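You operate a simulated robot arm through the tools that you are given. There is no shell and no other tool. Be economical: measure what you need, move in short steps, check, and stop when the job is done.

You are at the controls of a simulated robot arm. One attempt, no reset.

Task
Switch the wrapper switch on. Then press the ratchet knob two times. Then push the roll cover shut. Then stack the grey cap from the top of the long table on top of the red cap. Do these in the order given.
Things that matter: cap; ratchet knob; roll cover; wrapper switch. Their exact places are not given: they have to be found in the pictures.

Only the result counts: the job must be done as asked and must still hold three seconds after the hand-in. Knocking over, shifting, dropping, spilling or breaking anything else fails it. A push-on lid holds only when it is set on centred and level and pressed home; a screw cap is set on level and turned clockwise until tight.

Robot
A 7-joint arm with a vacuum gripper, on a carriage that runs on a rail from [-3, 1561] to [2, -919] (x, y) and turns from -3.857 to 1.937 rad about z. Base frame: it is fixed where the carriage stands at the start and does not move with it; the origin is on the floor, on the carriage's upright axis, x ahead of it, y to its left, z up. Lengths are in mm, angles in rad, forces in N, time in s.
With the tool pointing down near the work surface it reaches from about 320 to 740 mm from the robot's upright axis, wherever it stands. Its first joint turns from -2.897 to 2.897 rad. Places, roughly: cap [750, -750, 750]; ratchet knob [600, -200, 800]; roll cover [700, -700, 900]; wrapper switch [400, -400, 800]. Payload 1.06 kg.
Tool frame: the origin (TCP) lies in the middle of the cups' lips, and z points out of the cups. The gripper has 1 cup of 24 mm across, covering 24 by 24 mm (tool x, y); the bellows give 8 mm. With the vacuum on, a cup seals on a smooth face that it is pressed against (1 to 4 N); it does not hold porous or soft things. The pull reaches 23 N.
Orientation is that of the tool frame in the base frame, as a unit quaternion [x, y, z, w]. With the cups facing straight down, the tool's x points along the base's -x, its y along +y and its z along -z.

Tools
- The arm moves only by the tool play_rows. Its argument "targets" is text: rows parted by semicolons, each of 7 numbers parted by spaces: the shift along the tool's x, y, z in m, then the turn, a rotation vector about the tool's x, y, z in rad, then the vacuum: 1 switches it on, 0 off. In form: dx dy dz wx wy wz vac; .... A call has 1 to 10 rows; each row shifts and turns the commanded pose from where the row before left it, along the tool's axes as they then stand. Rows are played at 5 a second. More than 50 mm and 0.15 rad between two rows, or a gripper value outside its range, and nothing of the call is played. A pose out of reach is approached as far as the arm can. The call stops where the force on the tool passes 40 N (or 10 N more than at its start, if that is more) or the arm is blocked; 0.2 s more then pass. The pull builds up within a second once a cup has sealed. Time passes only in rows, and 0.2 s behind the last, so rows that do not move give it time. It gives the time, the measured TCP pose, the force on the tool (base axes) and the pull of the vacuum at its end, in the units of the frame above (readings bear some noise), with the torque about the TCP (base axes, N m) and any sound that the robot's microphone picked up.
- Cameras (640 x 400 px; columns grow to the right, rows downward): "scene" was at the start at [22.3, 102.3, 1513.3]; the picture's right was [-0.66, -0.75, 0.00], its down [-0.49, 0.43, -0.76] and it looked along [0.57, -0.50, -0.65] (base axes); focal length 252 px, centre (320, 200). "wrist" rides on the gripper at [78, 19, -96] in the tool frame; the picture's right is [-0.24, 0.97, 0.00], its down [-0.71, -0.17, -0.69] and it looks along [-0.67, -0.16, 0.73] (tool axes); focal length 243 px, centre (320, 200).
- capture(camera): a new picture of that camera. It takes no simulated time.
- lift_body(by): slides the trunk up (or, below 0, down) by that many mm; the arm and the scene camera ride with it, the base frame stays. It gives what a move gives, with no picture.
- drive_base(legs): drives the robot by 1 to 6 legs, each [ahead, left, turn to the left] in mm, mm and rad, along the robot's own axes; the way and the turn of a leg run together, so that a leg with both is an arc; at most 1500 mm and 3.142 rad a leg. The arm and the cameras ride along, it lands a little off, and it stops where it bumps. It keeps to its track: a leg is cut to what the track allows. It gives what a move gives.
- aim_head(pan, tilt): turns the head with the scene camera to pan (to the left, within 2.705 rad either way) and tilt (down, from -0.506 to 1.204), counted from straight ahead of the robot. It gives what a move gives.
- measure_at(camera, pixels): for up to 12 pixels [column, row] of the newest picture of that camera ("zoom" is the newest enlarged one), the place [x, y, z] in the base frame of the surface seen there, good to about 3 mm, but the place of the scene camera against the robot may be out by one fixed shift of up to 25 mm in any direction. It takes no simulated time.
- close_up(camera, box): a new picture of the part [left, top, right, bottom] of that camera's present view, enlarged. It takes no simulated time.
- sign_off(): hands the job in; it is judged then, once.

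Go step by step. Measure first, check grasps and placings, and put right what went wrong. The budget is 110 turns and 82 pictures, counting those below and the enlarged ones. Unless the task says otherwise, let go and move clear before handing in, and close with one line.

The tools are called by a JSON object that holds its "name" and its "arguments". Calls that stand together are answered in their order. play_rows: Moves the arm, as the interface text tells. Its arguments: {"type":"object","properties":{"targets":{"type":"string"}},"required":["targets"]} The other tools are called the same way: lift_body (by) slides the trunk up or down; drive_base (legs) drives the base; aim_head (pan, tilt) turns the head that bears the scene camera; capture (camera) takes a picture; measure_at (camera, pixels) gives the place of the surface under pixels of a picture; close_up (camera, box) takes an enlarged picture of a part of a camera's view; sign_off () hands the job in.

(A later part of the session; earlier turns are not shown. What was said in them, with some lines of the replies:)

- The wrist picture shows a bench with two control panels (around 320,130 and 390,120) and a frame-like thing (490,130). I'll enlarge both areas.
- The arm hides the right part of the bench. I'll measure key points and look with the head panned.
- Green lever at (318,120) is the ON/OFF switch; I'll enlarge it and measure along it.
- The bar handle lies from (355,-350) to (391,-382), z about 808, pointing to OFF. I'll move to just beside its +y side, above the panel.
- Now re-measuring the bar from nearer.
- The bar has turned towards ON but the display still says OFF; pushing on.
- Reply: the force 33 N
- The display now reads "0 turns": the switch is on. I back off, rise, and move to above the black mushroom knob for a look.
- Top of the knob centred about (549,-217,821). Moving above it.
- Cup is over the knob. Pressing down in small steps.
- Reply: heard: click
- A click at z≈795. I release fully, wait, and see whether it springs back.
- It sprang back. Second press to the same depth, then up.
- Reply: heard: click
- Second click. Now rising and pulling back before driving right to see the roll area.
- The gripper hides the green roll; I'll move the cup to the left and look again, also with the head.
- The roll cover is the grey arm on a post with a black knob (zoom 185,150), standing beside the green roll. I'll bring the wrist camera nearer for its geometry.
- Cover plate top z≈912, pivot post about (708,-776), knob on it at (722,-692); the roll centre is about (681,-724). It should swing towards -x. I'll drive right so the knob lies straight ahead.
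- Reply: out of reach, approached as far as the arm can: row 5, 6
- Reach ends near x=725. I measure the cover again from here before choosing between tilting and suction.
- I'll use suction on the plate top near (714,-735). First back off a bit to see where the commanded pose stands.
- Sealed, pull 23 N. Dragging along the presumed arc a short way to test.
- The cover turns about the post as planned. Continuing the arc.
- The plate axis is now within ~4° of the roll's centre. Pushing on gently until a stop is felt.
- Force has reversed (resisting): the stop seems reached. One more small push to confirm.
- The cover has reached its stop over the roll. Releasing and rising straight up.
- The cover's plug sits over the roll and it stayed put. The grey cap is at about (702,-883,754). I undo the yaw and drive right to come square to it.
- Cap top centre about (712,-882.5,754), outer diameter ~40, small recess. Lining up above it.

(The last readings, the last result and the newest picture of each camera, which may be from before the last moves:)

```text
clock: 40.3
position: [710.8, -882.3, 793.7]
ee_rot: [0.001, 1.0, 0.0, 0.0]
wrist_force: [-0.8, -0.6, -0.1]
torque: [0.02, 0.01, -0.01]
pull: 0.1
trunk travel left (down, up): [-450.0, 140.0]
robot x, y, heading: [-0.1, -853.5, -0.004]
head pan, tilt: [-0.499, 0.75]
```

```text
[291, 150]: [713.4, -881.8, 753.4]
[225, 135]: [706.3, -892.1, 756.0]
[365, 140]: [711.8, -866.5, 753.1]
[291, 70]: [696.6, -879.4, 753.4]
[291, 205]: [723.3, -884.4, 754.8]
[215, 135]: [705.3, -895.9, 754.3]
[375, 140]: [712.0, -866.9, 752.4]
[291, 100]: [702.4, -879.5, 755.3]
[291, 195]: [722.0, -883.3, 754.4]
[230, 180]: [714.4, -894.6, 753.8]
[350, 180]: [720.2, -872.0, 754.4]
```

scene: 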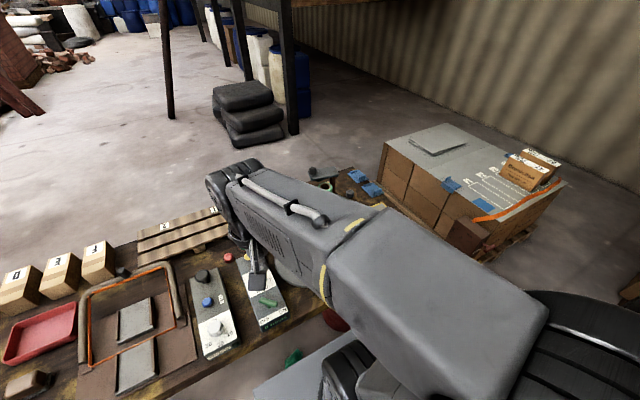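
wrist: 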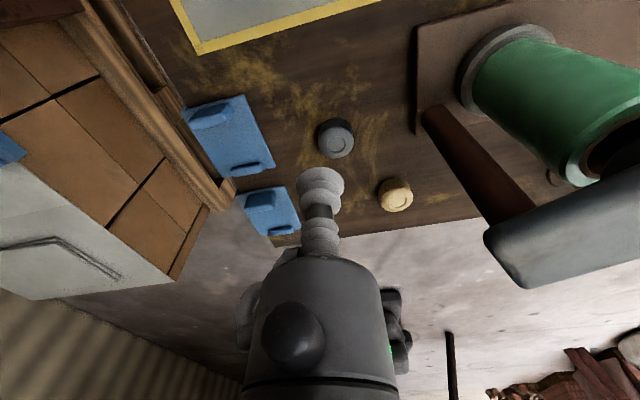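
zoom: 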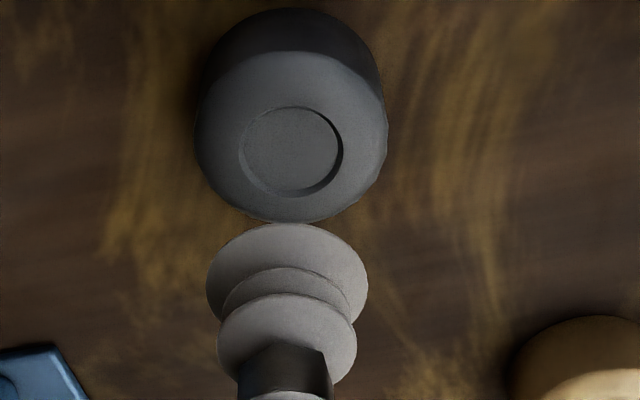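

Centre confirmed about (712,-882). Descending with vacuum on.

{"name": "play_rows", "arguments": {"targets": "-0.001 0 0.025 0 0 0 1;0 0 0.01 0 0 0 1;0 0 0.005 0 0 0 1;0 0 0.003 0 0 0 1;0 0 0 0 0 0 1;0 0 0 0 0 0 1;0 0 0 0 0 0 1"}}

```text
clock: 41.9
position: [712.5, -884.3, 751.9]
ee_rot: [0.0, 1.0, -0.001, 0.001]
wrist_force: [2.1, 0.3, 9.2]
torque: [0.04, -0.01, 0.02]
pull: 22.8
trunk travel left (down, up): [-450.0, 140.0]
robot x, y, heading: [2.1, -853.1, -0.004]
head pan, tilt: [-0.499, 0.75]
```

Sealed at 22.8 N. Lifting straight up and drawing back.

{"name": "play_rows", "arguments": {"targets": "0 0 -0.01 0 0 0 1;0 0 -0.04 0 0 0 1;0 0 -0.045 0 0 0 1;0 0 -0.045 0 0 0 1;0 0 -0.045 0 0 0 1;0 0 -0.045 0 0 0 1;0 0 -0.045 0 0 0 1;0.04 0 0 0 0 0 1;0.04 0 0 0 0 0 1;0.04 0 0 0 0 0 1"}}

{"name": "close_up", "arguments": {"camera": "wrist", "box": [220, 100, 420, 260]}}

```text
clock: 44.1
position: [591.9, -882.7, 1025.7]
ee_rot: [-0.001, 1.0, -0.001, -0.001]
wrist_force: [-0.8, 0.4, -0.4]
torque: [-0.01, -0.01, -0.04]
pull: 23.1
trunk travel left (down, up): [-450.0, 140.0]
robot x, y, heading: [4.7, -853.9, -0.004]
head pan, tilt: [-0.499, 0.75]
```

```text
2.50 times, centred on (320, 180) of wrist
```

zoom: 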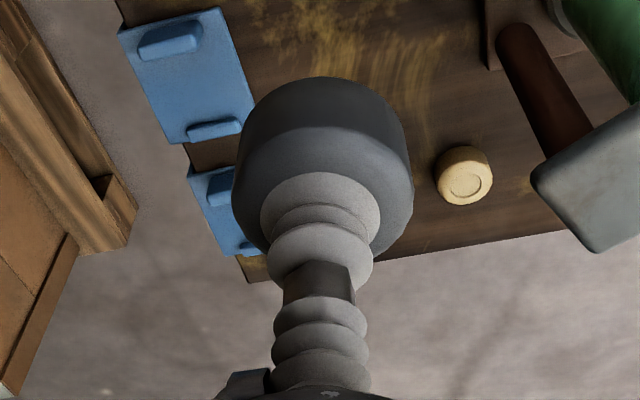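

Cap held. Driving left toward the red cap.

{"name": "drive_base", "arguments": {"legs": [[0, 500, 0]]}}

{"name": "capture", "arguments": {"camera": "wrist"}}

```text
clock: 47.1
position: [592.3, -380.4, 1026.7]
ee_rot: [0.003, 1.0, 0.0, 0.0]
wrist_force: [-0.2, 0.8, -0.1]
torque: [0.01, -0.02, -0.02]
pull: 22.5
trunk travel left (down, up): [-450.0, 140.0]
robot x, y, heading: [3.3, -348.0, -0.006]
head pan, tilt: [-0.499, 0.75]
```

```text
45 pictures are left
```

wrist: 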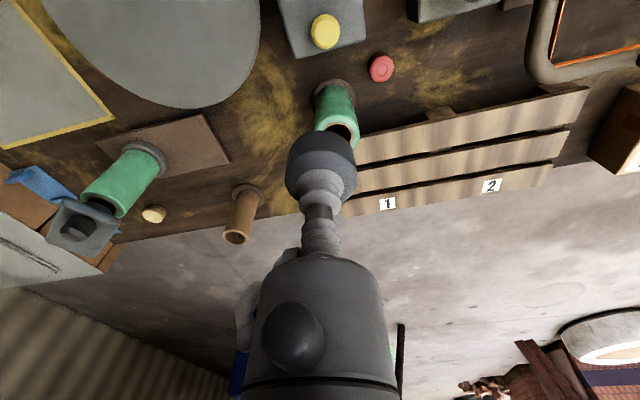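

{"name": "close_up", "arguments": {"camera": "wrist", "box": [300, 10, 440, 130]}}

{"name": "measure_at", "arguments": {"camera": "wrist", "pixels": [[381, 68], [330, 120], [345, 127], [355, 120], [325, 100], [325, 30], [345, 50], [430, 125], [430, 110], [405, 68]]}}

```text
3.33 times, centred on (370, 70) of wrist
```

zoom: 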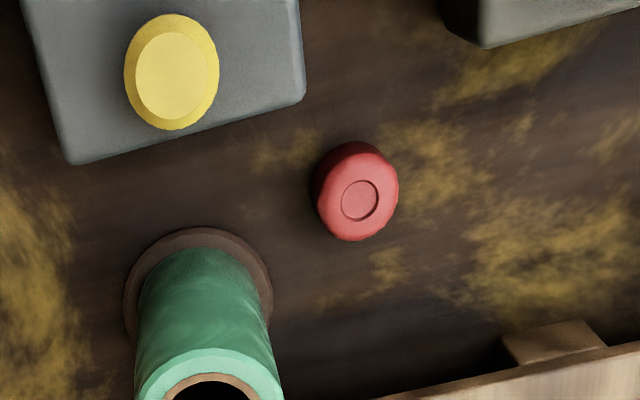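

```text
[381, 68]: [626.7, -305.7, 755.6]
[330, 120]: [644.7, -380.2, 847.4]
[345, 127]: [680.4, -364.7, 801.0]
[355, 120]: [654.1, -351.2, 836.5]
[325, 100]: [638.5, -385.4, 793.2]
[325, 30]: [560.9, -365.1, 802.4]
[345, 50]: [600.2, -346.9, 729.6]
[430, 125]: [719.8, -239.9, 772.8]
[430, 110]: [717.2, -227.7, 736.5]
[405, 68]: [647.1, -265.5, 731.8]
```

I'll move nearer and a bit to the left side of the picture's red cap for a precise measurement, staying above everything.

{"name": "play_rows", "arguments": {"targets": "0.01 0.02 0.03 0 0 0 1;0 0.025 0.03 0 0 0 1;0 0 0.04 0 0 0 1;0 0 0.035 0 0 0 1;0 0 0 0 0 0 1"}}

{"name": "capture", "arguments": {"camera": "wrist"}}

```text
clock: 48.3
position: [581.9, -335.5, 890.8]
ee_rot: [0.002, 1.0, 0.0, 0.0]
wrist_force: [-0.2, 0.0, -1.4]
torque: [0.01, 0.02, -0.01]
pull: 22.7
trunk travel left (down, up): [-450.0, 140.0]
robot x, y, heading: [-0.2, -350.3, -0.009]
head pan, tilt: [-0.499, 0.75]
```

```text
43 pictures are left
```

wrist: 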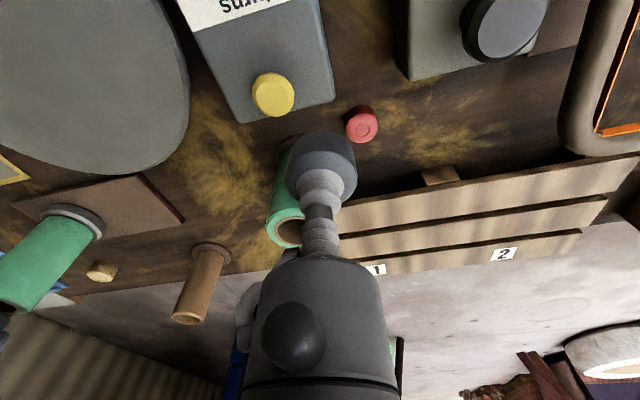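

{"name": "close_up", "arguments": {"camera": "wrist", "box": [325, 95, 395, 155]}}

{"name": "measure_at", "arguments": {"camera": "zoom", "pixels": [[350, 230], [280, 200], [300, 230], [420, 230], [350, 180], [350, 290], [400, 290], [450, 220], [300, 170], [340, 320]]}}

```text
6.67 times, centred on (360, 125) of wrist
```

zoom: 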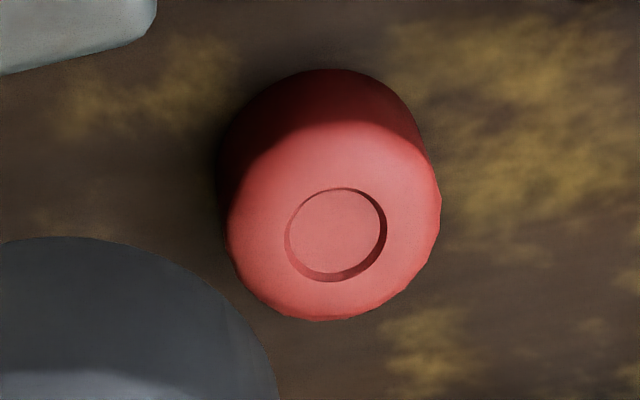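

```text
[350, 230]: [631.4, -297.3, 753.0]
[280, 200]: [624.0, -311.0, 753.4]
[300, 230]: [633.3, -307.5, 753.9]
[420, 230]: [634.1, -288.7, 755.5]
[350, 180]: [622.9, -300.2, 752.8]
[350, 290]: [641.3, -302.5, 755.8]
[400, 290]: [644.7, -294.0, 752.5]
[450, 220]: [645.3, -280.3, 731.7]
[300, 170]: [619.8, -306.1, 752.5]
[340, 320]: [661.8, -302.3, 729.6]
```

Red cap centre ≈ (631,-302), top 754. Moving over it and down to 35 mm above contact.

{"name": "play_rows", "arguments": {"targets": "-0.025 0.0165 0 0 0 0 1;-0.0243 0.0165 0 0 0 0 1;0 0 0.04 0 0 0 1;0 0 0.04 0 0 0 1;0 0 0 0 0 0 1;0 0 0 0 0 0 1"}}

{"name": "capture", "arguments": {"camera": "wrist"}}

{"name": "close_up", "arguments": {"camera": "wrist", "box": [260, 80, 400, 220]}}

```text
clock: 49.7
position: [630.8, -302.0, 811.2]
ee_rot: [0.003, 1.0, 0.0, 0.0]
wrist_force: [0.7, -0.9, -0.7]
torque: [0.01, 0.01, 0.01]
pull: 22.7
trunk travel left (down, up): [-450.0, 140.0]
robot x, y, heading: [-0.8, -347.1, -0.011]
head pan, tilt: [-0.499, 0.75]
```

```text
41 pictures are left
```

wrist: 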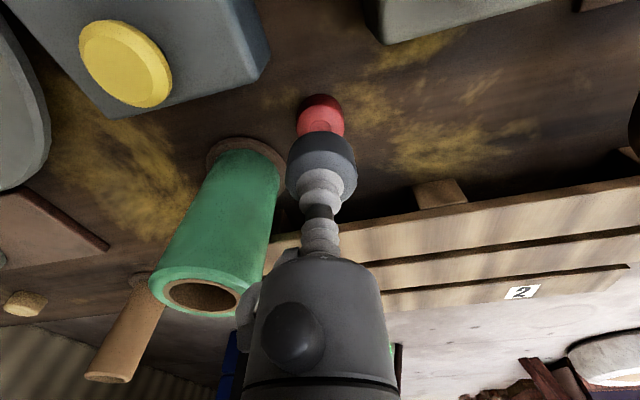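

```text
2.86 times, centred on (330, 150) of wrist
```

zoom: 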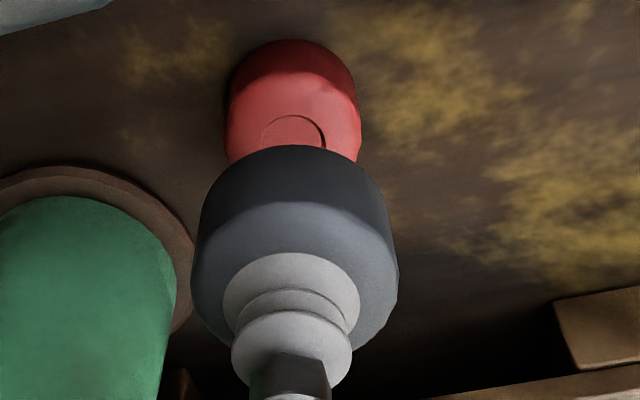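

{"name": "measure_at", "arguments": {"camera": "zoom", "pixels": [[293, 130], [235, 120], [352, 120], [293, 80], [293, 225], [215, 250], [380, 250], [240, 215], [350, 215], [205, 265], [390, 265]]}}

```text
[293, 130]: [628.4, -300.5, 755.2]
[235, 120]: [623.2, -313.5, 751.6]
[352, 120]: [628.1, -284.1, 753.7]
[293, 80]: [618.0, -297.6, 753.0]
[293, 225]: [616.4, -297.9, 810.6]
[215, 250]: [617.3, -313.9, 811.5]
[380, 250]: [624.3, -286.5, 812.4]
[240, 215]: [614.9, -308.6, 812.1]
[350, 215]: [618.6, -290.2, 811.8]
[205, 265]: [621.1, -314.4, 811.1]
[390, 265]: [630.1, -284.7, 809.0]
```

Held and red cap chords coincide within ~1 mm ((625.6,-299.5) vs (625.7,-298.8)). Lowering to contact.

{"name": "play_rows", "arguments": {"targets": "0 0 0.02 0 0 0 1;0 0 0.01 0 0 0 1;0 0 0.003 0 0 0 1;0 0 0 0 0 0 1"}}

{"name": "close_up", "arguments": {"camera": "wrist", "box": [260, 80, 400, 220]}}

```text
clock: 50.7
position: [632.1, -303.6, 778.3]
ee_rot: [0.002, 1.0, 0.001, 0.0]
wrist_force: [-0.6, 0.8, -0.1]
torque: [0.01, 0.0, 0.01]
pull: 23.2
trunk travel left (down, up): [-450.0, 140.0]
robot x, y, heading: [2.2, -348.0, -0.006]
head pan, tilt: [-0.499, 0.75]
```

```text
2.86 times, centred on (330, 150) of wrist
```

zoom: 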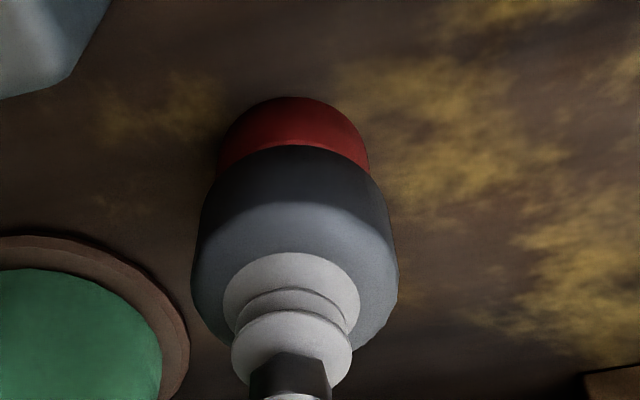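

Well aligned. Down in 1.5 mm steps until contact.

{"name": "play_rows", "arguments": {"targets": "0 0 0.0015 0 0 0 1;0 0 0.0015 0 0 0 1;0 0 0.001 0 0 0 1;0 0 0 0 0 0 1"}}

```text
clock: 51.7
position: [630.0, -302.8, 773.7]
ee_rot: [0.002, 1.0, 0.0, 0.001]
wrist_force: [1.2, 0.1, 12.2]
torque: [-0.02, -0.01, 0.0]
pull: 23.6
trunk travel left (down, up): [-450.0, 140.0]
robot x, y, heading: [1.6, -346.8, -0.007]
head pan, tilt: [-0.499, 0.75]
```

Contact (12 N). Easing 1 mm, releasing, waiting, then rising.

{"name": "play_rows", "arguments": {"targets": "0 0 -0.001 0 0 0 0;0 0 0 0 0 0 0;0 0 0 0 0 0 0;0 0 0 0 0 0 0;0 0 0 0 0 0 0;0 0 0 0 0 0 0;0 0 -0.005 0 0 0 0;0 0 -0.02 0 0 0 0;0 0 -0.045 0 0 0 0"}}

{"name": "close_up", "arguments": {"camera": "wrist", "box": [240, 80, 400, 220]}}

```text
clock: 53.7
position: [631.1, -302.6, 844.3]
ee_rot: [0.003, 1.0, 0.001, 0.0]
wrist_force: [-0.2, 0.5, -0.4]
torque: [-0.01, -0.01, 0.01]
pull: 0.1
trunk travel left (down, up): [-450.0, 140.0]
robot x, y, heading: [-2.3, -346.7, -0.009]
head pan, tilt: [-0.499, 0.75]
```

```text
2.86 times, centred on (320, 150) of wrist
```

zoom: 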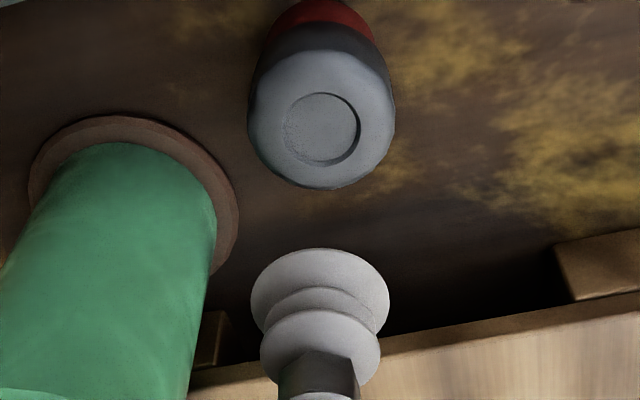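

The grey cap stands squarely on the red one. I rise, draw back and take a last overall look at all items.

{"name": "play_rows", "arguments": {"targets": "0 0 -0.045 0 0 0 0;0 0 -0.045 0 0 0 0;0 0 -0.045 0 0 0 0;0.03 0 -0.03 0 0 0 0;0.045 0 -0.01 0 0 0 0;0.045 0 0 0 0 0 0;0.045 0 0 0 0 0 0;0.045 0 0 0 0 0 0;0.045 0 0 0 0 0 0"}}

{"name": "capture", "arguments": {"camera": "wrist"}}

{"name": "close_up", "arguments": {"camera": "wrist", "box": [120, 80, 440, 290]}}

```text
clock: 55.7
position: [375.6, -301.8, 1019.9]
ee_rot: [0.003, 1.0, 0.0, 0.0]
wrist_force: [-0.5, -0.3, -0.6]
torque: [0.02, 0.02, 0.02]
pull: 0.1
trunk travel left (down, up): [-450.0, 140.0]
robot x, y, heading: [3.1, -347.3, -0.007]
head pan, tilt: [-0.499, 0.75]
```

```text
37 pictures are left
```

wrist: 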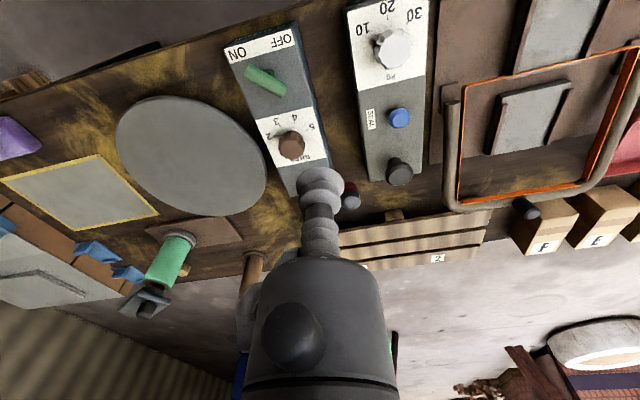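

```text
1.90 times, centred on (280, 185) of wrist
```

zoom: 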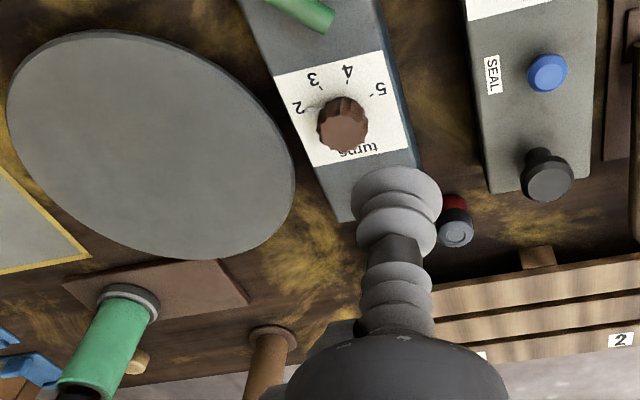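

The last picture shows the switch at ON, the cover over the roll (145,300) and the grey cap on the red one (350,195), so I hand in.

{"name": "sign_off", "arguments": {}}

```text
The job is handed in.
```

I did all four steps in order and handed the job in: the wrapper switch is on, the ratchet knob was pressed twice, the roll cover is shut, and the grey cap stands on the red cap. The ratchet knob has no label: I took it to be the black knob beside the blue SEAL button, and each press gave a click.
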